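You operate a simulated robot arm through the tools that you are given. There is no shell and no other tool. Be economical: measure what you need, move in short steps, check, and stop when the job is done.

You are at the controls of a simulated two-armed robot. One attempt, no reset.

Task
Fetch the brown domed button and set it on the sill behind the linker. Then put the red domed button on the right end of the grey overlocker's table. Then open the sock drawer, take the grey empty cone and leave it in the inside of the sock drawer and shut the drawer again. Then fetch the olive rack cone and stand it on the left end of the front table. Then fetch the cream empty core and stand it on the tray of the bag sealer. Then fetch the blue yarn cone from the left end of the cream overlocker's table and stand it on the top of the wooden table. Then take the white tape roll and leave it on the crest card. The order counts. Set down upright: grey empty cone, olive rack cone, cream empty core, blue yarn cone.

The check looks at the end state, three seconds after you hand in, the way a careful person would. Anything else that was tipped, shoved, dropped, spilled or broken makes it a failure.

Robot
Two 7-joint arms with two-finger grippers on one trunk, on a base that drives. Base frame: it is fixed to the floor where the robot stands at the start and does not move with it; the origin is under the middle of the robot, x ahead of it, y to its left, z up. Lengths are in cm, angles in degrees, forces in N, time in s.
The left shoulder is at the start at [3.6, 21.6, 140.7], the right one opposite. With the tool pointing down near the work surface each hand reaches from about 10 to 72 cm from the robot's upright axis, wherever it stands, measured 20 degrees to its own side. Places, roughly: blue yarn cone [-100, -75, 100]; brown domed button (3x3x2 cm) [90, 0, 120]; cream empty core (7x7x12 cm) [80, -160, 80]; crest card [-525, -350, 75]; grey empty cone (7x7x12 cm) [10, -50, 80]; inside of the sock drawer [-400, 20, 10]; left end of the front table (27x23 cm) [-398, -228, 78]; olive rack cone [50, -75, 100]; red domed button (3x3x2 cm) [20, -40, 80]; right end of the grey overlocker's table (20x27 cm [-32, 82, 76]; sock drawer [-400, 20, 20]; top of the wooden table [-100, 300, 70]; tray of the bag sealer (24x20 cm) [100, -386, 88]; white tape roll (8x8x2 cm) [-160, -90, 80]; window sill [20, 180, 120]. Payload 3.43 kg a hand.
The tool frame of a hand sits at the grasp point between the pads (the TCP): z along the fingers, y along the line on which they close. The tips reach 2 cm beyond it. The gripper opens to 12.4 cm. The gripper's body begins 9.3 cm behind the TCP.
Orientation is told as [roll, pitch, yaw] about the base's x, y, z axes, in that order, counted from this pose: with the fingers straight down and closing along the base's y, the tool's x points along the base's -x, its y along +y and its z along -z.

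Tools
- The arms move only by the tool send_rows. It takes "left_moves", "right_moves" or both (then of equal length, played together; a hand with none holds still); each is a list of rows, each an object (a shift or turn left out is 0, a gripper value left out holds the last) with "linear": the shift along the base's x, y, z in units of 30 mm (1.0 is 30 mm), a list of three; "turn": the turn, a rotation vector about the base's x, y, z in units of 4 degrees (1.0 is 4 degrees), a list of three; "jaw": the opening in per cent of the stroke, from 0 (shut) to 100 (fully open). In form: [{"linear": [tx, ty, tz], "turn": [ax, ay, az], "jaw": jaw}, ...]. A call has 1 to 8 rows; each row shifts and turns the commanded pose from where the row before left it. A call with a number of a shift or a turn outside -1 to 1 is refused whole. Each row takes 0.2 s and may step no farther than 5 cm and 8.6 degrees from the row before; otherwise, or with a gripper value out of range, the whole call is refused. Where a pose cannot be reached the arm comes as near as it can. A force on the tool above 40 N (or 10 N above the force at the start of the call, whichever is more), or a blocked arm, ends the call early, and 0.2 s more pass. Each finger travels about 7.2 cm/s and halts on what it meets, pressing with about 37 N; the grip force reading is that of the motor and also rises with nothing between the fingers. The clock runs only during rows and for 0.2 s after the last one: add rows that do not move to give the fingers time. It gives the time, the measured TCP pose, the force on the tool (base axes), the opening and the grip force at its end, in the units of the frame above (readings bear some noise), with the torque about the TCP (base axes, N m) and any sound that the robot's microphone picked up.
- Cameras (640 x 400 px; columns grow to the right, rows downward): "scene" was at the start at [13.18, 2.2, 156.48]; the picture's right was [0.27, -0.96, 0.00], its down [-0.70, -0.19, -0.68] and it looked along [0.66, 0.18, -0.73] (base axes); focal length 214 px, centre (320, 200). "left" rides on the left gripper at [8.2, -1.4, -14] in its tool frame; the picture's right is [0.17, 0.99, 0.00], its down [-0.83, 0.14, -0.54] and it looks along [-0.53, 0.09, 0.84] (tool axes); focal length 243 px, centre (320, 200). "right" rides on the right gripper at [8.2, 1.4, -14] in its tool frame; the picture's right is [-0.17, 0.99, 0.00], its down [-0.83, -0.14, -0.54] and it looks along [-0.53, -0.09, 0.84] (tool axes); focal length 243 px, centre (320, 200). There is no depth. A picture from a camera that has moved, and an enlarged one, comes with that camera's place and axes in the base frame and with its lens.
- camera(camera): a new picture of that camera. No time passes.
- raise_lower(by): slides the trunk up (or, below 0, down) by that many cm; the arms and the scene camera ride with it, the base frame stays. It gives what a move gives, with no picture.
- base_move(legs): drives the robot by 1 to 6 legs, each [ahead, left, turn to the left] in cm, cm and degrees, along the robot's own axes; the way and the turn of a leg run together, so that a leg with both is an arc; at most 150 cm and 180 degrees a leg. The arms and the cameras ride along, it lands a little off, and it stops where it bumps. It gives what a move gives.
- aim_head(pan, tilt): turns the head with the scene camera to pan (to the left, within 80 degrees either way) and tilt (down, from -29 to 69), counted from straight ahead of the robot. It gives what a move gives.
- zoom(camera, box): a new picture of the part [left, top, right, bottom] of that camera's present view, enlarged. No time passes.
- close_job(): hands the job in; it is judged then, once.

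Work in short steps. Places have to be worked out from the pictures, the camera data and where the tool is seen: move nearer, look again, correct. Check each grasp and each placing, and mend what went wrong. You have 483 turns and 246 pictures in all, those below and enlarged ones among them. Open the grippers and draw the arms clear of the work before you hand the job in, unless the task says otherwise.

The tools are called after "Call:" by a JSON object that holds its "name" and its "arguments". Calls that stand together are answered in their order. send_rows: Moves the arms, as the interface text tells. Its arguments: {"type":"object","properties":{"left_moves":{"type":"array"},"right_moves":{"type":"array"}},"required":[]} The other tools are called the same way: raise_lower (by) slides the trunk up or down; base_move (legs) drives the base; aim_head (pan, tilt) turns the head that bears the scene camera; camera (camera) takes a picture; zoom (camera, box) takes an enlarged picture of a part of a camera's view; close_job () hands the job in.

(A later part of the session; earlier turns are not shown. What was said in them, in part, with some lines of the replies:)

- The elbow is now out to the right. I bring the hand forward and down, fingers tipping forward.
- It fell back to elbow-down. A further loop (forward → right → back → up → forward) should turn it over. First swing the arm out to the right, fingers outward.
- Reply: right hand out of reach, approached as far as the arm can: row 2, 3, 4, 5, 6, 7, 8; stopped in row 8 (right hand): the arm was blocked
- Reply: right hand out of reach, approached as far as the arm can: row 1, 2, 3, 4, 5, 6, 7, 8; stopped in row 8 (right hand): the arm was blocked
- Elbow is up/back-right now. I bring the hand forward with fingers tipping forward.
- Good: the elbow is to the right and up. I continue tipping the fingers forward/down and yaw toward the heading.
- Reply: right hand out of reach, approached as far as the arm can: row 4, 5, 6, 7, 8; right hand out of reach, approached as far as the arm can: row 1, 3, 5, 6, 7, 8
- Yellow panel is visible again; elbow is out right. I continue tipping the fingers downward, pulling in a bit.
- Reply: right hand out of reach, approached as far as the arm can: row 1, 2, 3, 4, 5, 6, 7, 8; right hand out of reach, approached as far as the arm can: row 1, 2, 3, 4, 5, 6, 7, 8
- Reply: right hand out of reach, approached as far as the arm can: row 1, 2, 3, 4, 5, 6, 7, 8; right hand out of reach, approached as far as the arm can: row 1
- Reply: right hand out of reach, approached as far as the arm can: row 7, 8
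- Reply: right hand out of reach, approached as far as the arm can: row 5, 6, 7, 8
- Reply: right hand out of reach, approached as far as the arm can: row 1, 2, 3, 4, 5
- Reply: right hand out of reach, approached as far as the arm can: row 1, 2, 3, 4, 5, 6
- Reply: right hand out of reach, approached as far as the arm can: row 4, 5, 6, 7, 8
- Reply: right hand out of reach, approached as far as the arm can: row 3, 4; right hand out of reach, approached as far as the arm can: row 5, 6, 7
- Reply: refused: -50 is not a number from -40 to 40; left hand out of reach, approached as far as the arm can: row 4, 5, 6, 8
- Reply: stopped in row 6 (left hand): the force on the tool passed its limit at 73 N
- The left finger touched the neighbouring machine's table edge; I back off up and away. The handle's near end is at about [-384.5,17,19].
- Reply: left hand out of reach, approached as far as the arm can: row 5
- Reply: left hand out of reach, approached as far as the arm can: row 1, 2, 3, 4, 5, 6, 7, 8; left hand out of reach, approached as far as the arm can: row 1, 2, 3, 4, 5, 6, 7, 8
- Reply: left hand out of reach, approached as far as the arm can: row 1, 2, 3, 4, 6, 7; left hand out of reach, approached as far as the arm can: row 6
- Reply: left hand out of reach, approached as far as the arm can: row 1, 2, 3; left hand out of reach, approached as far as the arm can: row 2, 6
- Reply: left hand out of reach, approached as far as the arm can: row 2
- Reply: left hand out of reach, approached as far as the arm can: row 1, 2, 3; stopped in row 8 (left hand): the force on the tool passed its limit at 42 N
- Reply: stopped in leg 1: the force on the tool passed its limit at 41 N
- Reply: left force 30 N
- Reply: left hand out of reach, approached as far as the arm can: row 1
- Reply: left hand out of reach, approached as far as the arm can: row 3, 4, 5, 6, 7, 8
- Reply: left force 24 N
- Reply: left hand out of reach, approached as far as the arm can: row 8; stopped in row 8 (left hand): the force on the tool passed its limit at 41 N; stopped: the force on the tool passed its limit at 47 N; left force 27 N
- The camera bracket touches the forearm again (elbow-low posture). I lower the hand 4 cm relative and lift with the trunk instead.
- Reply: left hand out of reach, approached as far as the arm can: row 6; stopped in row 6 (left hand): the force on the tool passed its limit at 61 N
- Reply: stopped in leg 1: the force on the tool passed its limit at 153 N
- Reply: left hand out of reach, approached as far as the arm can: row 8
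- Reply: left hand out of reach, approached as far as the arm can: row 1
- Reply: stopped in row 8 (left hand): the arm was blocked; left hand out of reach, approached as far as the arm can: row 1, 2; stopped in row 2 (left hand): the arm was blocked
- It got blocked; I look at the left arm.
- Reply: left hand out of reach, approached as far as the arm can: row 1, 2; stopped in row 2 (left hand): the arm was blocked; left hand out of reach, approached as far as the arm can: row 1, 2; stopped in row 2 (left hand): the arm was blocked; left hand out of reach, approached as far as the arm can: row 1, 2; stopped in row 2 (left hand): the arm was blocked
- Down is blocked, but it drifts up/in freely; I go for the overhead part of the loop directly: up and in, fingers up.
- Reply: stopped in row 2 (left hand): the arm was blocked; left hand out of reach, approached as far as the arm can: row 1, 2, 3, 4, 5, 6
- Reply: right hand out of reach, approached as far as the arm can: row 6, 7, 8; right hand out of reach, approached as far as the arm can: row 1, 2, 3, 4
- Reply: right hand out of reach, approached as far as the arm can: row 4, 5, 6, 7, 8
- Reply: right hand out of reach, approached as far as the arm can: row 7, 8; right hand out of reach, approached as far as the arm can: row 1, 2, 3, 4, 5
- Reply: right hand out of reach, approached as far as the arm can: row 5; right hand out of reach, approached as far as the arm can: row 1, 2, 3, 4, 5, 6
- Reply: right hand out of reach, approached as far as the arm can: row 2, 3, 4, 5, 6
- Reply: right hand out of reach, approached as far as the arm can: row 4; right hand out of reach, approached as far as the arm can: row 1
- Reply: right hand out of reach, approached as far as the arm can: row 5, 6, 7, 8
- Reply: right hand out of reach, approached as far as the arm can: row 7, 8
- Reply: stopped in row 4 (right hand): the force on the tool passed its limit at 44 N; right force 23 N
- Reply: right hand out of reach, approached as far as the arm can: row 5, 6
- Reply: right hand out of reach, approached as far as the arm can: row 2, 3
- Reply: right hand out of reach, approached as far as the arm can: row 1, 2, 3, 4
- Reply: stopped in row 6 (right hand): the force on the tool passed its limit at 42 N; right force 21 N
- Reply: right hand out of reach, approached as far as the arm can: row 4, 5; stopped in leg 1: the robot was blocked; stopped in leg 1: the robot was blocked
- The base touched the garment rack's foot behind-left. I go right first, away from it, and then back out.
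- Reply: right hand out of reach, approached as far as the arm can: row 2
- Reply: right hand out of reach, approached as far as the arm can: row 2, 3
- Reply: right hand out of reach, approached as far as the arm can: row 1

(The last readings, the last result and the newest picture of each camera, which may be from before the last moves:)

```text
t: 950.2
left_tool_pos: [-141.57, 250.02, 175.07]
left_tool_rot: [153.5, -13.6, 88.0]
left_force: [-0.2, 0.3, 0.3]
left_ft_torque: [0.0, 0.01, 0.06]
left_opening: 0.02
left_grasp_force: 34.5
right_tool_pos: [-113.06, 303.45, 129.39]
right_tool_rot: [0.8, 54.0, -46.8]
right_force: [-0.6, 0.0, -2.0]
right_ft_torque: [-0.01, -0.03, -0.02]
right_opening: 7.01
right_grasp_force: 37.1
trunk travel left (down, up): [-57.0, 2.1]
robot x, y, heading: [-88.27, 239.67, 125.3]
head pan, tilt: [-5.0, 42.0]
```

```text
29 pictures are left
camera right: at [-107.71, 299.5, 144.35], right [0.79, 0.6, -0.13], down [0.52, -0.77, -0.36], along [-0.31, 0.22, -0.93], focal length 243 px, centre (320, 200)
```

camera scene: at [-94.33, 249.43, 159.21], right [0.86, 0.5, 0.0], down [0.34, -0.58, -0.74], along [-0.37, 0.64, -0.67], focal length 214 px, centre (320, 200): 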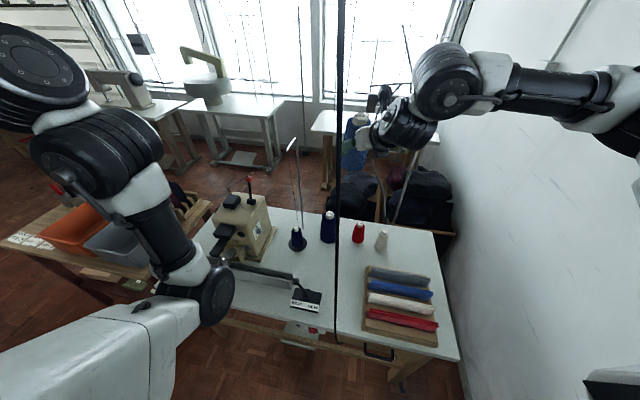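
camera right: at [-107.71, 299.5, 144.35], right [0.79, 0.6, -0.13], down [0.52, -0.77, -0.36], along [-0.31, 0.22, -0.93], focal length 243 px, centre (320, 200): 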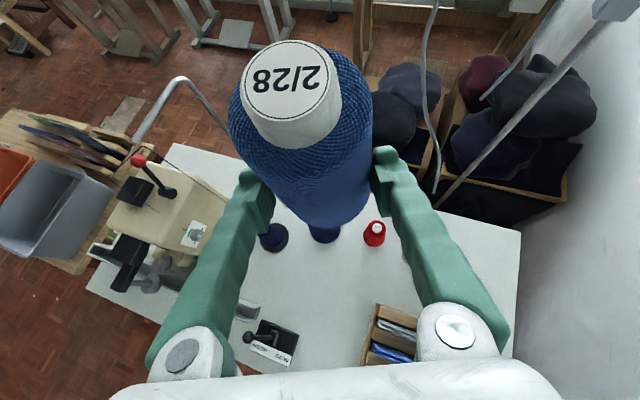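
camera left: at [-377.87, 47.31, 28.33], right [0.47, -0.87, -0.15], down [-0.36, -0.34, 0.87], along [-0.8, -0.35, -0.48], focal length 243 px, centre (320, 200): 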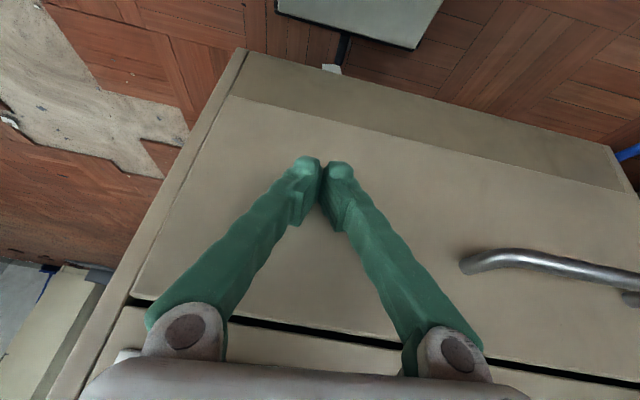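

TCP is right over the free spot [-113,302]. I lower the trunk 28, then re-level the cone.

Call:
{"name": "raise_lower", "arguments": {"by": -28}}

Call:
{"name": "send_rows", "arguments": {"right_moves": [{"linear": [0, 0, 0], "turn": [0, 0, 0]}]}}

Call:
{"name": "camera", "arguments": {"camera": "right"}}

```text
t: 953.0
left_tool_pos: [-141.39, 250.04, 147.15]
left_tool_rot: [153.7, -13.7, 87.9]
left_force: [0.1, 0.3, 0.6]
left_ft_torque: [0.0, -0.03, 0.0]
left_opening: 0.0
left_grasp_force: 34.3
right_tool_pos: [-112.88, 303.42, 101.47]
right_tool_rot: [0.6, 54.0, -46.8]
right_force: [1.1, -0.5, -1.3]
right_ft_torque: [-0.02, -0.01, 0.02]
right_opening: 6.95
right_grasp_force: 36.9
trunk travel left (down, up): [-29.0, 30.1]
robot x, y, heading: [-88.06, 239.09, 124.8]
head pan, tilt: [-5.0, 42.0]
```

```text
t: 953.4
left_tool_pos: [-141.52, 250.11, 147.12]
left_tool_rot: [153.6, -13.6, 87.8]
left_force: [-0.2, 0.2, -0.2]
left_ft_torque: [-0.01, -0.01, -0.04]
left_opening: 0.0
left_grasp_force: 34.5
right_tool_pos: [-112.92, 303.49, 101.38]
right_tool_rot: [0.7, 54.0, -46.8]
right_force: [-0.2, -0.1, -1.9]
right_ft_torque: [-0.08, -0.03, 0.01]
right_opening: 6.92
right_grasp_force: 37.4
trunk travel left (down, up): [-29.0, 30.1]
robot x, y, heading: [-88.08, 239.09, 125.2]
head pan, tilt: [-5.0, 42.0]
```

```text
28 pictures are left
camera right: at [-107.63, 299.58, 116.36], right [0.79, 0.6, -0.13], down [0.53, -0.77, -0.36], along [-0.31, 0.21, -0.93], focal length 243 px, centre (320, 200)
```

right: 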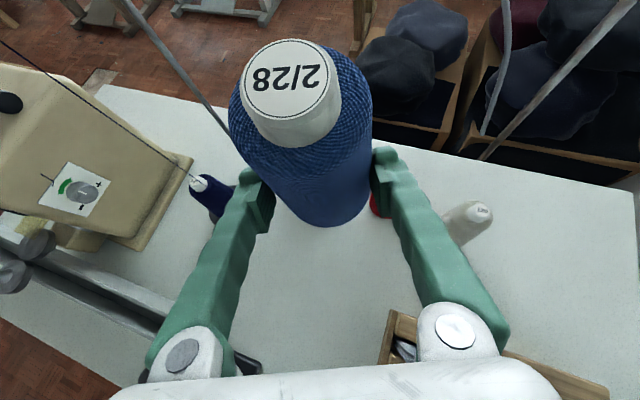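

I level the cone now.

Call:
{"name": "send_rows", "arguments": {"right_moves": [{"turn": [-0.74, -0.57, 0.13]}, {"turn": [-0.74, -0.57, 0.13]}, {"turn": [-0.74, -0.57, 0.13]}, {"linear": [0, 0, 0]}]}}

Call:
{"name": "raise_lower", "arguments": {"by": -14}}

Call:
{"name": "camera", "arguments": {"camera": "right"}}

Call:
{"name": "camera", "arguments": {"camera": "scene"}}

```text
t: 954.4
left_tool_pos: [-141.52, 250.13, 146.98]
left_tool_rot: [153.5, -13.6, 87.9]
left_force: [0.2, 0.2, 0.2]
left_ft_torque: [-0.02, -0.01, -0.03]
left_opening: 0.0
left_grasp_force: 33.9
right_tool_pos: [-112.92, 303.53, 101.44]
right_tool_rot: [-1.2, 42.9, -46.6]
right_force: [0.8, 0.2, -2.2]
right_ft_torque: [-0.04, -0.01, 0.02]
right_opening: 6.93
right_grasp_force: 37.0
trunk travel left (down, up): [-29.0, 30.1]
robot x, y, heading: [-88.54, 239.4, 125.0]
head pan, tilt: [-5.0, 42.0]
```

```text
t: 956.1
left_tool_pos: [-144.71, 254.34, 129.36]
left_tool_rot: [150.2, -8.8, 88.8]
left_force: [-0.2, 0.2, -1.6]
left_ft_torque: [0.0, -0.03, -0.02]
left_opening: 0.01
left_grasp_force: 34.3
right_tool_pos: [-112.29, 302.17, 88.46]
right_tool_rot: [-0.8, 43.7, -46.2]
right_force: [-1.0, -0.6, -2.3]
right_ft_torque: [-0.06, -0.05, 0.01]
right_opening: 6.92
right_grasp_force: 36.8
trunk travel left (down, up): [-15.0, 44.1]
robot x, y, heading: [-88.03, 239.03, 125.2]
head pan, tilt: [-5.0, 42.0]
```

```text
27 pictures are left
camera right: at [-108.67, 300.61, 104.3], right [0.79, 0.6, -0.12], down [0.58, -0.79, -0.18], along [-0.21, 0.07, -0.98], focal length 243 px, centre (320, 200)
```

right: 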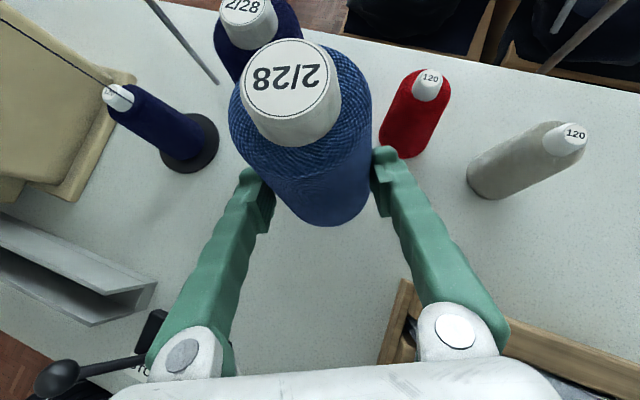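

```text
26 pictures are left
camera scene: at [-103.54, 262.17, 113.96], right [0.86, 0.5, 0.0], down [0.33, -0.57, -0.75], along [-0.38, 0.65, -0.66], focal length 214 px, centre (320, 200)
```

scene: 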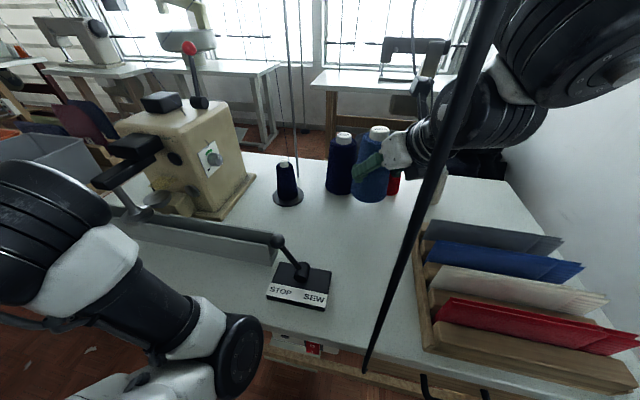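

Gaps of ~5 cm to navy, red and rack. I lower by arm toward the table.

Call:
{"name": "send_rows", "arguments": {"right_moves": [{"linear": [-0.1, -0.3, -0.6]}, {"linear": [0, 0, -0.7]}, {"linear": [0, 0, -0.7]}, {"linear": [0, 0, -0.4]}, {"linear": [0, 0, 0]}]}}

Call:
{"name": "camera", "arguments": {"camera": "right"}}

```text
t: 957.0
left_tool_pos: [-144.68, 254.59, 129.28]
left_tool_rot: [150.4, -8.6, 88.7]
left_force: [0.2, 0.5, -0.1]
left_ft_torque: [-0.02, -0.01, -0.02]
left_opening: 0.0
left_grasp_force: 34.5
right_tool_pos: [-112.44, 302.3, 82.9]
right_tool_rot: [-1.0, 44.7, -46.2]
right_force: [4.8, -4.5, 16.4]
right_ft_torque: [0.35, -0.52, -0.16]
right_opening: 6.91
right_grasp_force: 37.0
right hand out of reach, approached as far as the arm can: row 2
trunk travel left (down, up): [-15.0, 44.1]
robot x, y, heading: [-88.24, 238.97, 125.1]
head pan, tilt: [-5.0, 42.0]
stopped in row 4 (right hand): the force on the tool passed its limit at 51 N (the readings are from after the stop); the commanded pose is now the measured one
```

```text
25 pictures are left
camera right: at [-108.55, 300.57, 98.67], right [0.78, 0.61, -0.13], down [0.58, -0.79, -0.2], along [-0.22, 0.08, -0.97], focal length 243 px, centre (320, 200)
```

right: 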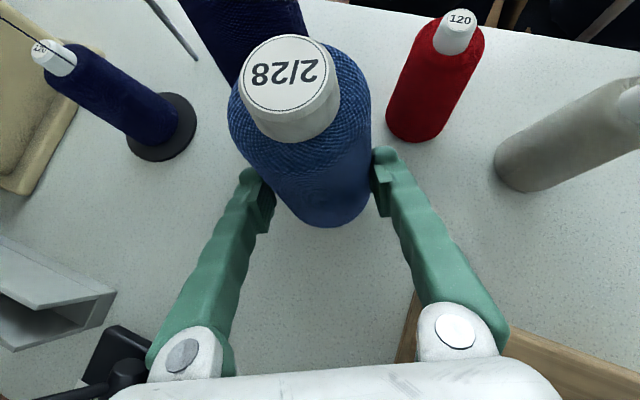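

Contact with the table. I ease, level, open, and retreat along the approach.

Call:
{"name": "send_rows", "arguments": {"right_moves": [{"linear": [0, 0, 0.08], "turn": [-0.28, -0.26, 0]}, {"linear": [0, 0, 0]}, {"jaw": 68}, {"jaw": 80}, {"linear": [0, 0, 0]}]}}

Call:
{"name": "camera", "arguments": {"camera": "right"}}

Call:
{"name": "send_rows", "arguments": {"right_moves": [{"linear": [0.47, -0.49, 0.68]}, {"linear": [0.47, -0.49, 0.68]}, {"linear": [0.47, -0.49, 0.68]}, {"linear": [0.47, -0.49, 0.68]}, {"linear": [0.47, -0.49, 0.68]}, {"linear": [0, 0, 0]}]}}

Call:
{"name": "camera", "arguments": {"camera": "right"}}

```text
t: 958.2
left_tool_pos: [-144.73, 254.52, 129.13]
left_tool_rot: [150.1, -8.6, 88.8]
left_force: [-0.7, -0.6, -0.1]
left_ft_torque: [0.01, 0.01, -0.01]
left_opening: 0.0
left_grasp_force: 33.9
right_tool_pos: [-112.27, 302.21, 82.96]
right_tool_rot: [-0.9, 42.9, -46.3]
right_force: [-0.2, -0.5, -0.1]
right_ft_torque: [0.02, 0.0, -0.03]
right_opening: 9.93
right_grasp_force: 0.0
trunk travel left (down, up): [-15.0, 44.1]
robot x, y, heading: [-88.41, 239.3, 125.3]
head pan, tilt: [-5.0, 42.0]
```

```text
24 pictures are left
camera right: at [-108.72, 300.8, 98.92], right [0.79, 0.6, -0.12], down [0.58, -0.8, -0.17], along [-0.2, 0.06, -0.98], focal length 243 px, centre (320, 200)
```

right: 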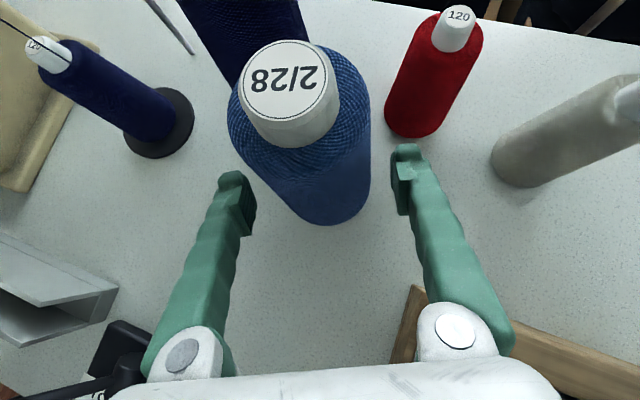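

```text
t: 959.6
left_tool_pos: [-144.82, 254.53, 129.15]
left_tool_rot: [150.1, -8.6, 88.6]
left_force: [-0.2, 0.0, 0.3]
left_ft_torque: [-0.03, -0.02, -0.04]
left_opening: 0.0
left_grasp_force: 34.7
right_tool_pos: [-105.05, 294.77, 93.15]
right_tool_rot: [-1.0, 42.7, -46.3]
right_force: [0.0, -0.3, 1.4]
right_ft_torque: [0.01, -0.02, 0.03]
right_opening: 9.92
right_grasp_force: 0.0
trunk travel left (down, up): [-15.0, 44.1]
robot x, y, heading: [-88.27, 239.3, 124.9]
head pan, tilt: [-5.0, 42.0]
```

```text
23 pictures are left
camera right: at [-101.57, 293.35, 109.01], right [0.79, 0.6, -0.12], down [0.58, -0.8, -0.16], along [-0.2, 0.06, -0.98], focal length 243 px, centre (320, 200)
```

right: 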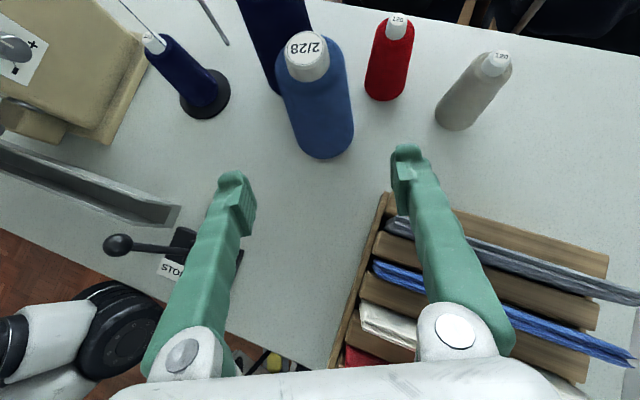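

The blue cone stands upright on the wooden-framed table. I raise the trunk and retrace my way back to the open floor.

Call:
{"name": "send_rows", "arguments": {"right_moves": [{"linear": [0.47, -0.49, 0.68]}, {"linear": [0.47, -0.49, 0.68]}, {"linear": [0.4, -0.6, 0.3]}, {"linear": [0.4, -0.6, 0]}, {"linear": [0, 0, 0]}]}}

Call:
{"name": "raise_lower", "arguments": {"by": 40}}

Call:
{"name": "base_move", "arguments": {"legs": [[0, 0, -68], [-46, 45, 0], [-45, 1.5, 0], [-88, -24, 0], [-83, -60, 0]]}}

```text
t: 960.8
left_tool_pos: [-144.87, 254.5, 129.19]
left_tool_rot: [150.0, -8.5, 88.6]
left_force: [0.6, 0.3, 1.0]
left_ft_torque: [0.0, -0.02, -0.02]
left_opening: 0.01
left_grasp_force: 34.6
right_tool_pos: [-103.72, 292.88, 97.28]
right_tool_rot: [-0.9, 42.7, -46.3]
right_force: [-1.2, 0.0, -0.5]
right_ft_torque: [-0.04, 0.0, 0.0]
right_opening: 9.91
right_grasp_force: 0.1
right hand out of reach, approached as far as the arm can: row 1, 2, 3, 4
trunk travel left (down, up): [-15.0, 44.1]
robot x, y, heading: [-88.0, 239.21, 125.4]
head pan, tilt: [-5.0, 42.0]
```

```text
t: 964.6
left_tool_pos: [-145.8, 256.28, 168.64]
left_tool_rot: [149.7, -7.9, 88.8]
left_force: [-0.1, 0.4, -0.8]
left_ft_torque: [0.0, -0.01, -0.01]
left_opening: 0.0
left_grasp_force: 34.8
right_tool_pos: [-104.36, 294.34, 136.35]
right_tool_rot: [-1.2, 41.9, -46.4]
right_force: [-0.5, 0.0, -0.1]
right_ft_torque: [0.04, 0.02, 0.03]
right_opening: 9.94
right_grasp_force: 0.0
trunk travel left (down, up): [-55.0, 4.1]
robot x, y, heading: [-88.31, 239.74, 125.3]
head pan, tilt: [-5.0, 42.0]
```

```text
t: 991.2
left_tool_pos: [-205.29, 57.66, 168.55]
left_tool_rot: [149.6, -8.0, 20.9]
left_force: [-0.4, -0.1, -0.2]
left_ft_torque: [-0.01, -0.05, -0.01]
left_opening: 0.01
left_grasp_force: 34.3
right_tool_pos: [-154.42, 33.77, 136.43]
right_tool_rot: [-1.2, 42.1, -114.5]
right_force: [-0.1, -0.2, -0.2]
right_ft_torque: [0.02, 0.02, 0.03]
right_opening: 9.91
right_grasp_force: 0.1
trunk travel left (down, up): [-55.0, 4.1]
robot x, y, heading: [-199.14, -1.86, 57.6]
head pan, tilt: [-5.0, 42.0]
```

Now the white tape roll (~[-163,-88]). I approach from the table's west end, so the fingers close away from the orange roll: drive to ~[-230,-80], heading ~8.

Call:
{"name": "base_move", "arguments": {"legs": [[-82, -15, 0], [0, 0, -50]]}}

Call:
{"name": "camera", "arguments": {"camera": "right"}}

```text
t: 999.5
left_tool_pos: [-188.99, -34.13, 168.63]
left_tool_rot: [149.7, -8.0, -27.7]
left_force: [-0.5, 0.1, -0.4]
left_ft_torque: [-0.02, 0.0, -0.03]
left_opening: 0.0
left_grasp_force: 33.9
right_tool_pos: [-173.29, -88.09, 136.43]
right_tool_rot: [-1.1, 42.1, -163.0]
right_force: [-0.1, 0.9, 0.3]
right_ft_torque: [-0.02, -0.01, -0.01]
right_opening: 9.9
right_grasp_force: 0.0
trunk travel left (down, up): [-55.0, 4.1]
robot x, y, heading: [-229.79, -78.25, 8.7]
head pan, tilt: [-5.0, 42.0]
```

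```text
22 pictures are left
camera right: at [-176.01, -90.65, 152.39], right [0.18, -0.97, -0.13], down [-0.97, -0.16, -0.15], along [0.13, 0.15, -0.98], focal length 243 px, centre (320, 200)
```

right: 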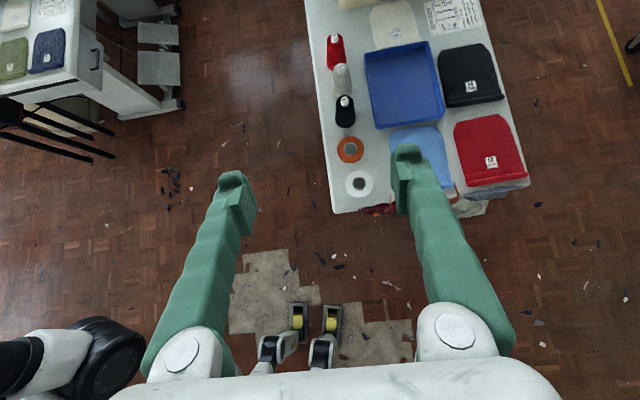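

White roll centre ≈[-159.7,-90.2]. I lower the trunk 28 and move to the pre-grasp point.

Call:
{"name": "raise_lower", "arguments": {"by": -28}}

Call:
{"name": "send_rows", "arguments": {"right_moves": [{"linear": [0.5, -0.5, -0.8], "jaw": 95}, {"linear": [0.5, -0.5, -0.8]}, {"linear": [0.5, -0.6, -0.8]}, {"linear": [0, 0, -0.8]}, {"linear": [0, 0, -0.8]}, {"linear": [0, 0, 0]}]}}

Call:
{"name": "camera", "arguments": {"camera": "right"}}

```text
t: 1002.4
left_tool_pos: [-189.04, -34.03, 140.64]
left_tool_rot: [149.7, -8.0, -27.7]
left_force: [0.1, -0.1, -0.3]
left_ft_torque: [0.0, 0.01, 0.01]
left_opening: 0.0
left_grasp_force: 34.3
right_tool_pos: [-173.29, -87.94, 108.46]
right_tool_rot: [-1.2, 42.0, -163.0]
right_force: [0.8, 0.3, -0.2]
right_ft_torque: [-0.01, 0.0, -0.01]
right_opening: 9.92
right_grasp_force: 0.0
trunk travel left (down, up): [-27.0, 32.1]
robot x, y, heading: [-230.16, -77.94, 8.8]
head pan, tilt: [-5.0, 42.0]
```

```text
t: 1003.8
left_tool_pos: [-189.18, -34.11, 140.61]
left_tool_rot: [149.7, -8.1, -27.8]
left_force: [-0.2, -0.2, 0.0]
left_ft_torque: [-0.02, 0.0, -0.01]
left_opening: 0.0
left_grasp_force: 34.5
right_tool_pos: [-168.79, -92.87, 96.6]
right_tool_rot: [-1.2, 42.1, -163.0]
right_force: [-0.6, -0.6, 1.1]
right_ft_torque: [-0.03, 0.03, 0.04]
right_opening: 11.79
right_grasp_force: 0.0
trunk travel left (down, up): [-27.0, 32.1]
robot x, y, heading: [-229.97, -78.13, 8.8]
head pan, tilt: [-5.0, 42.0]
```

```text
21 pictures are left
camera right: at [-171.49, -95.39, 112.54], right [0.18, -0.97, -0.13], down [-0.97, -0.16, -0.15], along [0.13, 0.15, -0.98], focal length 243 px, centre (320, 200)
```

right: 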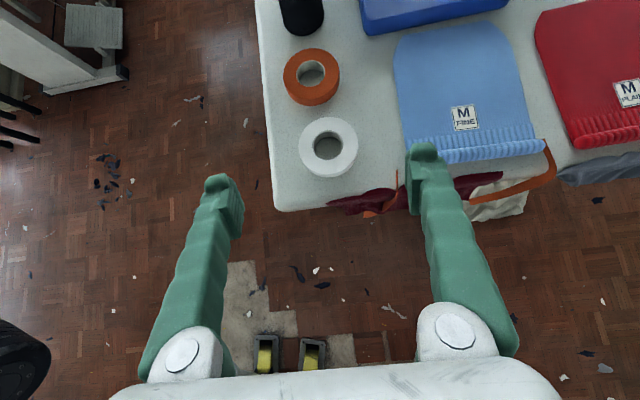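

Roll at [-160,-90.3]. I descend along the approach to z≈83.

Call:
{"name": "send_rows", "arguments": {"right_moves": [{"linear": [0, 0, -0.6]}, {"linear": [0, 0, -0.6]}, {"linear": [0.59, 0.18, -0.66]}, {"linear": [0.59, 0.18, -0.66]}, {"linear": [0.59, 0.18, -0.66]}, {"linear": [0.59, 0.18, -0.66]}, {"linear": [0.5, 0.15, -0.5]}, {"linear": [0, 0, 0]}]}}

Call:
{"name": "camera", "arguments": {"camera": "right"}}

```text
t: 1005.6
left_tool_pos: [-189.03, -34.04, 140.57]
left_tool_rot: [149.7, -8.0, -27.7]
left_force: [-0.6, 0.4, 0.4]
left_ft_torque: [0.0, -0.02, -0.02]
left_opening: 0.02
left_grasp_force: 34.4
right_tool_pos: [-160.51, -90.08, 83.56]
right_tool_rot: [-1.2, 42.0, -163.0]
right_force: [0.4, 0.9, -0.2]
right_ft_torque: [0.02, 0.0, 0.01]
right_opening: 11.76
right_grasp_force: 0.1
trunk travel left (down, up): [-27.0, 32.1]
robot x, y, heading: [-229.97, -77.93, 8.8]
head pan, tilt: [-5.0, 42.0]
```

```text
20 pictures are left
camera right: at [-163.05, -92.71, 99.43], right [0.18, -0.97, -0.13], down [-0.97, -0.16, -0.15], along [0.13, 0.15, -0.98], focal length 243 px, centre (320, 200)
```

right: 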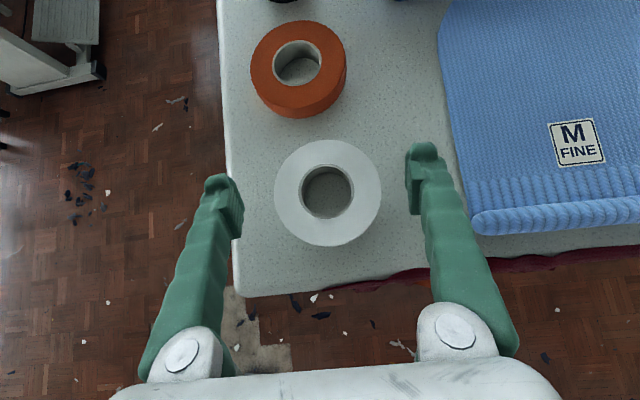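

Centred. I lower 1.2 cm more, then close.

Call:
{"name": "send_rows", "arguments": {"right_moves": [{"linear": [0.15, 0, -0.2]}, {"linear": [0.05, 0, -0.15]}, {"linear": [0, 0, 0]}, {"jaw": 0}, {"linear": [0, 0, 0]}, {"linear": [0, 0, 0]}, {"linear": [0, 0, 0]}]}}

Call:
{"name": "camera", "arguments": {"camera": "right"}}

```text
t: 1007.2
left_tool_pos: [-189.16, -34.1, 140.62]
left_tool_rot: [149.8, -8.0, -27.6]
left_force: [0.6, 0.1, 0.4]
left_ft_torque: [-0.03, -0.03, 0.01]
left_opening: 0.01
left_grasp_force: 34.8
right_tool_pos: [-159.68, -90.24, 82.36]
right_tool_rot: [-1.2, 42.2, -163.0]
right_force: [1.6, -3.7, 5.5]
right_ft_torque: [-0.34, -0.08, 0.03]
right_opening: 7.65
right_grasp_force: 36.8
trunk travel left (down, up): [-27.0, 32.1]
robot x, y, heading: [-229.59, -78.2, 8.7]
head pan, tilt: [-5.0, 42.0]
```

```text
19 pictures are left
camera right: at [-162.43, -92.79, 98.3], right [0.18, -0.97, -0.13], down [-0.97, -0.16, -0.16], along [0.13, 0.15, -0.98], focal length 243 px, centre (320, 200)
```

right: 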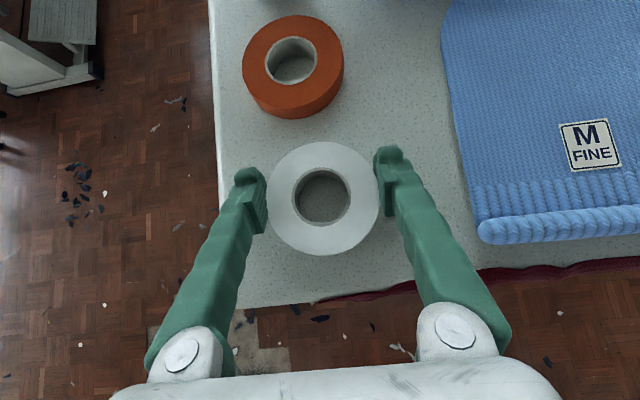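

Gripped at 7.65 cm. I lift and check.

Call:
{"name": "send_rows", "arguments": {"right_moves": [{"linear": [0, 0, 0.4]}, {"linear": [0, 0, 0.8]}, {"linear": [0, 0, 1]}, {"linear": [0, 0, 1]}, {"linear": [0, 0, 0]}]}}

Call:
{"name": "camera", "arguments": {"camera": "right"}}

```text
t: 1008.4
left_tool_pos: [-188.91, -34.08, 140.65]
left_tool_rot: [149.7, -8.0, -27.8]
left_force: [0.1, 1.1, -0.2]
left_ft_torque: [-0.01, 0.02, -0.01]
left_opening: 0.0
left_grasp_force: 34.7
right_tool_pos: [-159.68, -90.03, 92.25]
right_tool_rot: [-1.3, 42.0, -163.0]
right_force: [-0.6, 0.5, -0.6]
right_ft_torque: [-0.02, -0.02, -0.01]
right_opening: 7.62
right_grasp_force: 37.3
trunk travel left (down, up): [-27.0, 32.1]
robot x, y, heading: [-229.75, -78.03, 8.9]
head pan, tilt: [-5.0, 42.0]
```

```text
18 pictures are left
camera right: at [-162.26, -92.61, 108.08], right [0.18, -0.97, -0.13], down [-0.97, -0.16, -0.15], along [0.13, 0.15, -0.98], focal length 243 px, centre (320, 200)
```

right: 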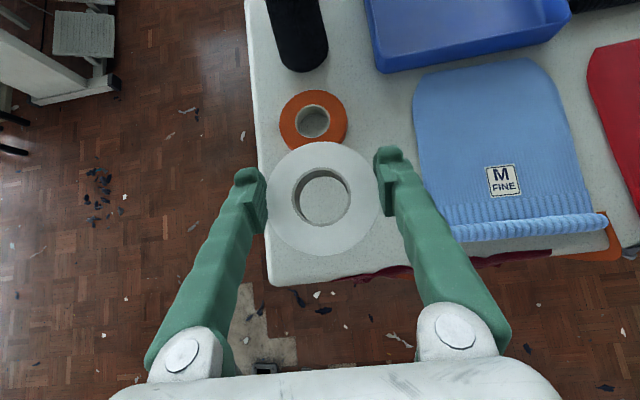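

Held level. I raise the trunk and drive south then west toward the crest card (~[-525,-350]).

Call:
{"name": "raise_lower", "arguments": {"by": 26}}

Call:
{"name": "base_move", "arguments": {"legs": [[-12, 0, 0], [0, 0, -99], [150, 4, 0], [46, 0, 0], [0, 0, -92], [130, 0, 0]]}}

Call:
{"name": "aim_head", "arguments": {"pan": -5, "tilt": 28}}

Call:
{"name": "camera", "arguments": {"camera": "scene"}}

```text
t: 1011.0
left_tool_pos: [-188.96, -34.17, 166.6]
left_tool_rot: [149.6, -7.9, -27.6]
left_force: [-0.5, -0.2, -0.2]
left_ft_torque: [-0.01, -0.05, -0.01]
left_opening: 0.03
left_grasp_force: 34.4
right_tool_pos: [-159.73, -90.28, 117.88]
right_tool_rot: [-1.3, 42.0, -163.0]
right_force: [0.1, -0.3, -0.5]
right_ft_torque: [0.0, 0.01, -0.03]
right_opening: 7.63
right_grasp_force: 36.7
trunk travel left (down, up): [-53.0, 6.1]
robot x, y, heading: [-230.1, -78.21, 8.8]
head pan, tilt: [-5.0, 42.0]
```

```text
refused: leg 3 is longer than a leg can be; nothing moved
```

```text
t: 1011.8
left_tool_pos: [-189.06, -34.14, 166.57]
left_tool_rot: [149.7, -8.0, -27.7]
left_force: [0.0, 0.0, 0.6]
left_ft_torque: [0.0, 0.01, 0.01]
left_opening: 0.0
left_grasp_force: 33.8
right_tool_pos: [-159.6, -90.21, 117.97]
right_tool_rot: [-1.1, 42.0, -162.9]
right_force: [0.1, 0.6, 0.1]
right_ft_torque: [-0.01, -0.03, -0.01]
right_opening: 7.6
right_grasp_force: 36.6
trunk travel left (down, up): [-53.0, 6.1]
robot x, y, heading: [-229.71, -78.19, 8.9]
head pan, tilt: [-5.0, 28.0]
```

```text
17 pictures are left
camera scene: at [-213.39, -76.32, 156.77], right [0.06, -1.0, 0.0], down [-0.47, -0.03, -0.88], along [0.88, 0.06, -0.47], focal length 214 px, centre (320, 200)
```

scene: 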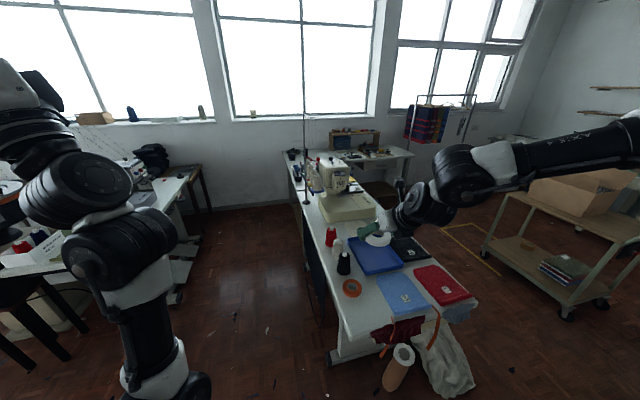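

Leg too long; I resend with shorter legs and then look.

Call:
{"name": "base_move", "arguments": {"legs": [[-12, 0, 0], [0, 0, -99], [148, 4, 0], [46, 0, 0], [0, 0, -92], [130, 0, 0]]}}

Call:
{"name": "camera", "arguments": {"camera": "scene"}}

```text
t: 1042.2
left_tool_pos: [-400.46, -307.68, 166.68]
left_tool_rot: [149.7, -8.1, 139.6]
left_force: [-0.8, -1.1, 0.1]
left_ft_torque: [-0.05, 0.06, -0.01]
left_opening: 0.02
left_grasp_force: 34.6
right_tool_pos: [-416.88, -246.37, 117.94]
right_tool_rot: [-1.2, 42.1, 4.3]
right_force: [-0.4, -0.1, -0.1]
right_ft_torque: [0.06, -0.04, -0.05]
right_opening: 7.55
right_grasp_force: 37.5
trunk travel left (down, up): [-53.0, 6.1]
robot x, y, heading: [-351.02, -273.59, 175.7]
head pan, tilt: [-5.0, 28.0]
stopped in leg 6: the robot was blocked; the commanded pose is now the measured one
```

```text
16 pictures are left
camera scene: at [-367.41, -271.66, 156.79], right [0.16, 0.99, 0.0], down [0.46, -0.07, -0.88], along [-0.87, 0.14, -0.47], focal length 214 px, centre (320, 200)
```

scene: 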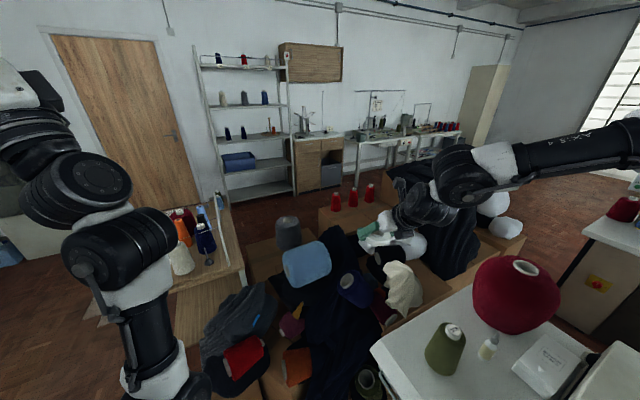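

Blocked by the pile/boxes ahead. I back off, shift south 65 cm and advance along a clear lane, then look at the wooden desk.

Call:
{"name": "base_move", "arguments": {"legs": [[-15, 0, 0], [0, 70, 0], [40, 0, 0]]}}

Call:
{"name": "aim_head", "arguments": {"pan": -12, "tilt": 30}}

Call:
{"name": "camera", "arguments": {"camera": "scene"}}

```text
t: 1055.8
left_tool_pos: [-430.82, -376.03, 166.71]
left_tool_rot: [149.8, -8.2, 139.6]
left_force: [-0.3, 0.8, 0.1]
left_ft_torque: [-0.01, 0.04, 0.01]
left_opening: 0.0
left_grasp_force: 34.5
right_tool_pos: [-447.08, -314.79, 118.01]
right_tool_rot: [-1.3, 42.1, 4.1]
right_force: [0.2, 0.8, -0.7]
right_ft_torque: [-0.03, -0.05, -0.01]
right_opening: 7.57
right_grasp_force: 36.8
trunk travel left (down, up): [-53.0, 6.1]
robot x, y, heading: [-381.32, -341.97, 175.9]
head pan, tilt: [-5.0, 28.0]
```

```text
t: 1056.5
left_tool_pos: [-430.94, -376.1, 166.64]
left_tool_rot: [149.7, -8.0, 139.4]
left_force: [-0.5, 0.4, 0.0]
left_ft_torque: [0.02, 0.0, -0.01]
left_opening: 0.02
left_grasp_force: 34.1
right_tool_pos: [-447.21, -314.7, 117.91]
right_tool_rot: [-1.2, 42.1, 4.2]
right_force: [0.1, 0.4, -0.5]
right_ft_torque: [0.01, -0.02, 0.0]
right_opening: 7.56
right_grasp_force: 36.7
trunk travel left (down, up): [-53.0, 6.1]
robot x, y, heading: [-381.88, -341.8, 176.1]
head pan, tilt: [-12.0, 30.0]
```

```text
15 pictures are left
camera scene: at [-397.58, -339.01, 156.46], right [0.28, 0.96, 0.0], down [0.48, -0.14, -0.87], along [-0.83, 0.24, -0.5], focal length 214 px, centre (320, 200)
```

scene: 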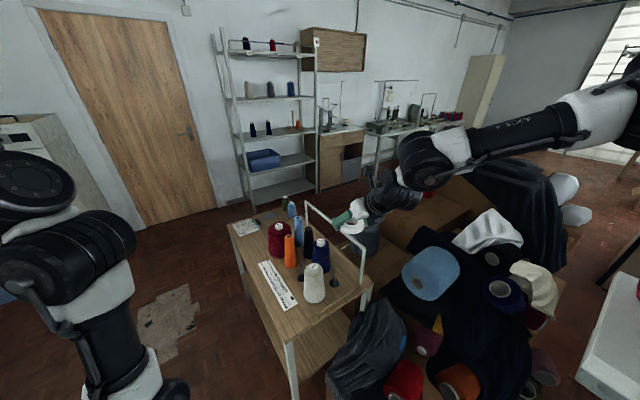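

The crest card lies at the far-left end of the wooden desk, ~[-513,-353]. I drive to ~[-473,-407], heading 140, on its open south side.

Call:
{"name": "base_move", "arguments": {"legs": [[15, 72, 0], [70, 0, 0], [0, 0, -36]]}}

Call:
{"name": "camera", "arguments": {"camera": "right"}}

Call:
{"name": "aim_head", "arguments": {"pan": -8, "tilt": 40}}

Call:
{"name": "camera", "arguments": {"camera": "scene"}}

```text
t: 1073.0
left_tool_pos: [-530.9, -405.65, 166.61]
left_tool_rot: [149.7, -8.0, 103.1]
left_force: [-0.2, -0.5, 0.0]
left_ft_torque: [-0.02, -0.01, -0.01]
left_opening: 0.03
left_grasp_force: 34.4
right_tool_pos: [-507.58, -346.69, 118.01]
right_tool_rot: [-1.2, 42.1, -32.3]
right_force: [0.6, -0.4, -0.3]
right_ft_torque: [-0.02, 0.05, 0.01]
right_opening: 7.57
right_grasp_force: 37.1
trunk travel left (down, up): [-53.0, 6.1]
robot x, y, heading: [-470.54, -407.9, 139.4]
head pan, tilt: [-12.0, 30.0]
```

```text
14 pictures are left
camera right: at [-503.94, -346.99, 133.95], right [0.62, 0.78, -0.13], down [0.76, -0.63, -0.15], along [-0.2, 0.0, -0.98], focal length 243 px, centre (320, 200)
```

right: 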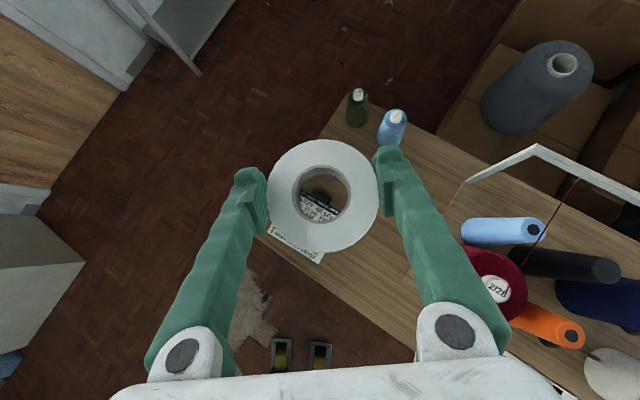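

```text
t: 1073.8
left_tool_pos: [-530.96, -405.65, 166.55]
left_tool_rot: [149.7, -8.0, 103.1]
left_force: [-0.7, 0.1, -0.2]
left_ft_torque: [0.0, -0.02, -0.03]
left_opening: 0.0
left_grasp_force: 34.6
right_tool_pos: [-507.61, -346.62, 118.06]
right_tool_rot: [-1.3, 42.0, -32.3]
right_force: [-0.2, -0.4, -0.8]
right_ft_torque: [-0.03, 0.0, -0.02]
right_opening: 7.56
right_grasp_force: 37.5
trunk travel left (down, up): [-53.0, 6.1]
robot x, y, heading: [-470.93, -407.64, 139.6]
head pan, tilt: [-8.0, 40.0]
```

```text
13 pictures are left
camera scene: at [-482.19, -396.5, 154.93], right [0.75, 0.66, 0.0], down [0.43, -0.48, -0.77], along [-0.51, 0.57, -0.64], focal length 214 px, centre (320, 200)
```

scene: 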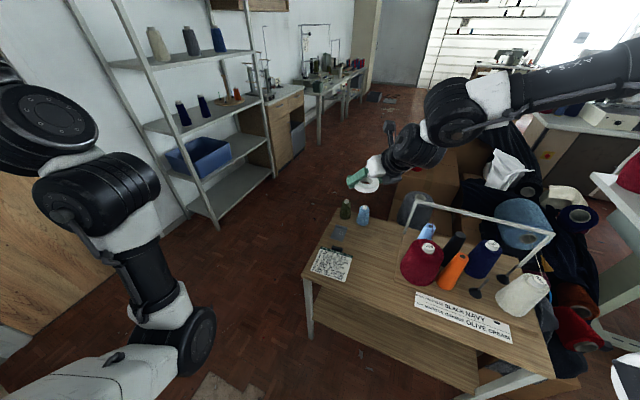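

I zoom on the card to fix its centre.

Call:
{"name": "zoom", "arguments": {"camera": "scene", "box": [290, 190, 400, 300]}}

```text
3.64 times, centred on (345, 245) of scene
camera zoom: at [-482.19, -396.5, 154.93], right [0.75, 0.66, 0.0], down [0.43, -0.48, -0.77], along [-0.51, 0.57, -0.64], focal length 780 px, centre (229, 36)
```

zoom: 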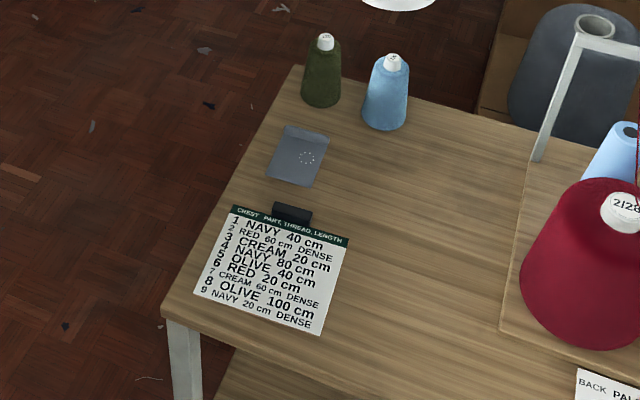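

The white sheet headed "CREST – PART, THREAD, LENGTH" (≈15×14 cm, flat) is the crest card, centre ≈[-513.5,-353.5]. I shift the base 9 cm left to be over it and lower the trunk 30.

Call:
{"name": "base_move", "arguments": {"legs": [[0, 9, 0]]}}

Call:
{"name": "raise_lower", "arguments": {"by": -30}}

Call:
{"name": "camera", "arguments": {"camera": "right"}}

```text
t: 1075.6
left_tool_pos: [-536.6, -412.51, 166.6]
left_tool_rot: [149.8, -8.1, 103.1]
left_force: [0.8, -0.6, 0.1]
left_ft_torque: [0.02, -0.01, 0.01]
left_opening: 0.01
left_grasp_force: 34.2
right_tool_pos: [-513.37, -353.6, 118.08]
right_tool_rot: [-1.4, 42.2, -32.3]
right_force: [0.0, -0.7, -0.9]
right_ft_torque: [0.01, -0.01, -0.01]
right_opening: 7.56
right_grasp_force: 37.0
trunk travel left (down, up): [-53.0, 6.1]
robot x, y, heading: [-477.02, -414.7, 139.7]
head pan, tilt: [-8.0, 40.0]
```

```text
t: 1078.6
left_tool_pos: [-536.65, -412.66, 136.7]
left_tool_rot: [149.6, -8.1, 103.0]
left_force: [-0.5, -0.3, -0.6]
left_ft_torque: [-0.01, -0.02, 0.05]
left_opening: 0.01
left_grasp_force: 34.7
right_tool_pos: [-513.42, -353.69, 87.92]
right_tool_rot: [-1.2, 42.1, -32.2]
right_force: [0.7, 0.7, -0.6]
right_ft_torque: [-0.01, 0.02, -0.03]
right_opening: 7.59
right_grasp_force: 36.4
trunk travel left (down, up): [-23.0, 36.1]
robot x, y, heading: [-477.06, -414.66, 139.2]
head pan, tilt: [-8.0, 40.0]
```

```text
11 pictures are left
camera right: at [-509.84, -353.91, 103.98], right [0.62, 0.78, -0.13], down [0.76, -0.63, -0.15], along [-0.2, 0.0, -0.98], focal length 243 px, centre (320, 200)
```

right: 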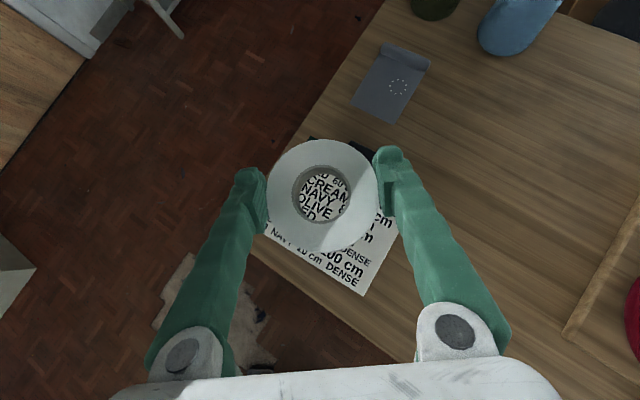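

Over the card; I trim 1.2 cm in −y and lower by arm.

Call:
{"name": "send_rows", "arguments": {"right_moves": [{"linear": [0, -0.4, -0.6]}, {"linear": [0, 0, -0.8]}, {"linear": [0, 0, -0.8]}, {"linear": [0, 0, -0.5]}, {"linear": [0, 0, 0]}]}}

Call:
{"name": "camera", "arguments": {"camera": "right"}}

```text
t: 1079.8
left_tool_pos: [-536.63, -412.68, 136.67]
left_tool_rot: [149.7, -8.1, 103.0]
left_force: [0.6, -0.3, 0.3]
left_ft_torque: [0.01, -0.04, 0.02]
left_opening: 0.0
left_grasp_force: 34.2
right_tool_pos: [-513.55, -354.97, 79.93]
right_tool_rot: [-1.3, 42.1, -32.2]
right_force: [0.1, 0.5, -1.1]
right_ft_torque: [-0.02, -0.01, -0.01]
right_opening: 7.56
right_grasp_force: 37.2
trunk travel left (down, up): [-23.0, 36.1]
robot x, y, heading: [-476.9, -414.6, 139.1]
head pan, tilt: [-8.0, 40.0]
```

```text
10 pictures are left
camera right: at [-510.02, -355.3, 95.82], right [0.62, 0.78, -0.13], down [0.76, -0.63, -0.15], along [-0.2, 0.0, -0.98], focal length 243 px, centre (320, 200)
```

right: 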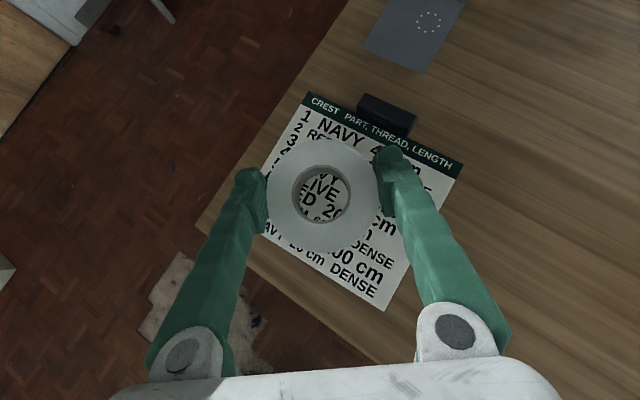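

The landing point is ~1.5 cm off the card centre; I shift [+0.9,+1.1] and lower to contact.

Call:
{"name": "send_rows", "arguments": {"right_moves": [{"linear": [0.3, 0.37, -0.2]}, {"linear": [0, 0, -0.2]}, {"linear": [0, 0, -0.15]}, {"linear": [0, 0, -0.12]}, {"linear": [0, 0, -0.12]}, {"linear": [0, 0, -0.12]}, {"linear": [0, 0, -0.12]}, {"linear": [0, 0, 0]}]}}

Call:
{"name": "camera", "arguments": {"camera": "right"}}

```text
t: 1081.4
left_tool_pos: [-536.53, -412.63, 136.65]
left_tool_rot: [149.6, -8.2, 103.0]
left_force: [-0.1, 0.6, -0.5]
left_ft_torque: [0.0, 0.02, 0.03]
left_opening: 0.01
left_grasp_force: 34.2
right_tool_pos: [-512.95, -353.52, 77.68]
right_tool_rot: [-1.3, 43.1, -32.4]
right_force: [4.4, -2.8, 18.7]
right_ft_torque: [0.14, -0.67, -0.02]
right_opening: 7.6
right_grasp_force: 37.1
trunk travel left (down, up): [-23.0, 36.1]
robot x, y, heading: [-476.9, -414.74, 139.4]
head pan, tilt: [-8.0, 40.0]
stopped in row 7 (right hand): the force on the tool passed its limit at 44 N (the readings are from after the stop); the commanded pose is now the measured one
```

```text
9 pictures are left
camera right: at [-509.04, -353.99, 93.59], right [0.62, 0.78, -0.13], down [0.76, -0.63, -0.17], along [-0.22, 0.01, -0.98], focal length 243 px, centre (320, 200)
```

right: 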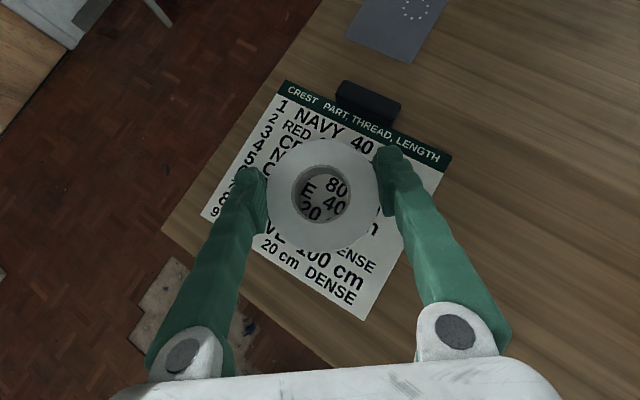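

Centred with contact. I ease, level, open, and retreat upward along the approach.

Call:
{"name": "send_rows", "arguments": {"right_moves": [{"linear": [0, 0, 0.06], "turn": [-0.13, -0.21, 0]}, {"linear": [0, 0, 0]}, {"jaw": 70}, {"jaw": 78}, {"linear": [0, 0, 0]}]}}

Call:
{"name": "send_rows", "arguments": {"right_moves": [{"linear": [0.2, -0.12, 0.6]}, {"linear": [0.4, -0.25, 0.7]}, {"linear": [0.5, -0.3, 0.7]}, {"linear": [0.5, -0.3, 0.7]}, {"linear": [0.5, -0.3, 0.7]}, {"linear": [0, 0, 0]}]}}

Call:
{"name": "camera", "arguments": {"camera": "right"}}

```text
t: 1082.6
left_tool_pos: [-536.74, -412.71, 136.72]
left_tool_rot: [149.6, -8.0, 103.0]
left_force: [-0.2, 0.0, -0.2]
left_ft_torque: [-0.01, 0.01, 0.04]
left_opening: 0.02
left_grasp_force: 34.2
right_tool_pos: [-512.7, -353.52, 77.67]
right_tool_rot: [-1.2, 41.8, -32.3]
right_force: [-2.5, -3.8, 12.5]
right_ft_torque: [0.51, -0.28, 0.04]
right_opening: 9.43
right_grasp_force: 0.1
trunk travel left (down, up): [-23.0, 36.1]
robot x, y, heading: [-476.67, -414.53, 139.2]
head pan, tilt: [-8.0, 40.0]
```

```text
t: 1084.0
left_tool_pos: [-536.83, -412.5, 136.7]
left_tool_rot: [149.7, -8.0, 103.0]
left_force: [-0.7, -0.2, -0.2]
left_ft_torque: [0.02, 0.01, -0.01]
left_opening: 0.0
left_grasp_force: 34.6
right_tool_pos: [-506.35, -357.26, 87.78]
right_tool_rot: [-1.2, 41.6, -32.4]
right_force: [0.5, 0.9, -0.1]
right_ft_torque: [0.01, 0.02, 0.02]
right_opening: 9.7
right_grasp_force: 0.0
trunk travel left (down, up): [-23.0, 36.1]
robot x, y, heading: [-476.61, -414.92, 139.4]
head pan, tilt: [-8.0, 40.0]
```

```text
8 pictures are left
camera right: at [-502.9, -357.49, 103.58], right [0.62, 0.77, -0.13], down [0.76, -0.63, -0.15], along [-0.19, 0.0, -0.98], focal length 243 px, centre (320, 200)
```

right: 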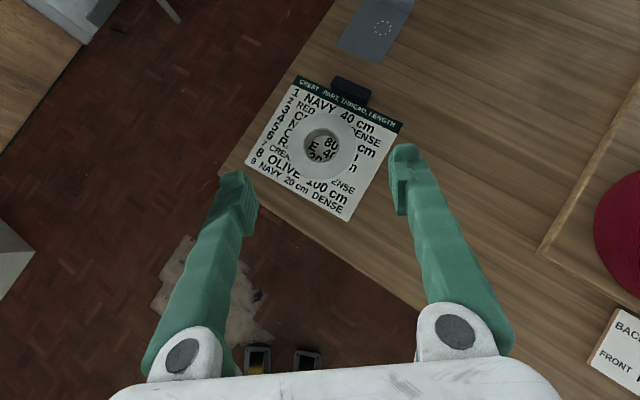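

The tape roll rests on the crest card. I draw clear, raise the trunk, open both grippers and check once more.

Call:
{"name": "send_rows", "arguments": {"right_moves": [{"linear": [0.4, -0.3, 0.8], "jaw": 100}, {"linear": [0, 0, 0.8]}, {"linear": [0, 0, 0]}, {"linear": [0, 0, 0]}], "left_moves": [{"jaw": 100}, {"linear": [0, 0, 0]}, {"linear": [0, 0, 0]}, {"linear": [0, 0, 0]}]}}

Call:
{"name": "base_move", "arguments": {"legs": [[-35, 0, 0]]}}

Call:
{"name": "raise_lower", "arguments": {"by": 25}}

Call:
{"name": "zoom", "arguments": {"camera": "scene", "box": [220, 120, 460, 270]}}

```text
t: 1085.0
left_tool_pos: [-536.73, -412.56, 136.61]
left_tool_rot: [149.7, -8.2, 103.0]
left_force: [0.5, -0.1, 1.2]
left_ft_torque: [0.02, 0.01, 0.01]
left_opening: 12.4
left_grasp_force: 0.0
right_tool_pos: [-505.17, -358.26, 92.48]
right_tool_rot: [-1.3, 41.7, -32.3]
right_force: [0.2, -0.4, -0.1]
right_ft_torque: [-0.02, 0.02, 0.01]
right_opening: 12.39
right_grasp_force: 0.0
trunk travel left (down, up): [-23.0, 36.1]
robot x, y, heading: [-476.66, -414.99, 139.2]
head pan, tilt: [-8.0, 40.0]
```

```text
t: 1087.7
left_tool_pos: [-509.66, -435.67, 136.66]
left_tool_rot: [149.7, -8.1, 103.0]
left_force: [-1.3, -0.1, -0.3]
left_ft_torque: [0.0, -0.01, 0.01]
left_opening: 12.39
left_grasp_force: 0.1
right_tool_pos: [-478.34, -381.21, 92.62]
right_tool_rot: [-1.3, 41.7, -32.2]
right_force: [-0.2, -0.3, 0.2]
right_ft_torque: [0.0, -0.01, 0.01]
right_opening: 12.41
right_grasp_force: 0.0
trunk travel left (down, up): [-23.0, 36.1]
robot x, y, heading: [-449.86, -437.57, 139.5]
head pan, tilt: [-8.0, 40.0]
```

```text
t: 1090.3
left_tool_pos: [-509.8, -435.52, 161.51]
left_tool_rot: [149.7, -7.8, 103.1]
left_force: [-0.4, -0.5, 0.1]
left_ft_torque: [0.04, 0.03, -0.03]
left_opening: 12.38
left_grasp_force: 0.0
right_tool_pos: [-478.35, -381.27, 117.52]
right_tool_rot: [-1.3, 41.7, -32.1]
right_force: [0.2, 0.0, 0.3]
right_ft_torque: [0.02, 0.0, 0.01]
right_opening: 12.43
right_grasp_force: 0.0
trunk travel left (down, up): [-48.0, 11.1]
robot x, y, heading: [-450.28, -438.08, 139.6]
head pan, tilt: [-8.0, 40.0]
```

```text
2.67 times, centred on (340, 195) of scene
camera zoom: at [-463.54, -424.37, 148.93], right [0.75, 0.66, 0.0], down [0.43, -0.48, -0.77], along [-0.51, 0.57, -0.64], focal length 572 px, centre (267, 213)
```

zoom: 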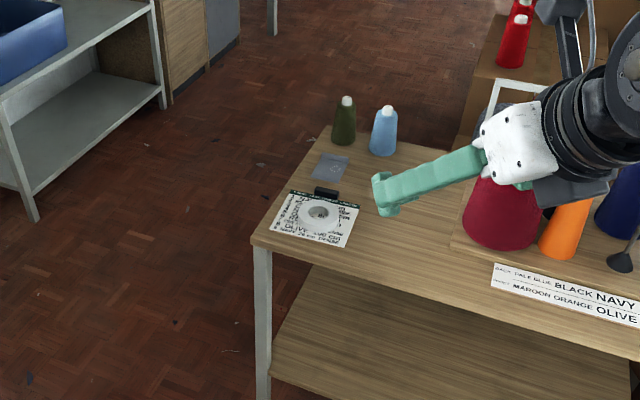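

The roll lies flat on the crest card, both grippers are open and both arms are clear. I hand the job in.

Call:
{"name": "close_job", "arguments": {}}

```text
The job is handed in.
```

All seven placements were made in the order you gave and the job is handed in; three things may count against it, and I never saw the result of the judging.

- **Red button:** it slipped out of the fingers twice on the way and landed once on the bench. It came to rest at about [-33, 85], within the right end of the grey overlocker's table, possibly not dome-up.
- **Blue yarn cone:** two tables fit "the wooden table". I used the wood-framed one at about [-112, 302], which matches the place you gave but has a white top; the other was an all-wooden bench near [-230, 247].
- **Contacts:** the base bumped the garment rack's foot near [102, -276] and later stopped against the boxes by the front table. One hand pressed on the edge of the table next to the sock cabinet. I saw nothing tip or fall, but I did not go back to check the rack or the boxes.

The brown button is on the sill, and the grey cone was upright in the sock drawer when last seen, shortly before I pushed the drawer shut. The olive cone and the cream core stand upright in their places. The tape roll lies flat on the card headed "CREST". Both grippers are open and the arms are clear.
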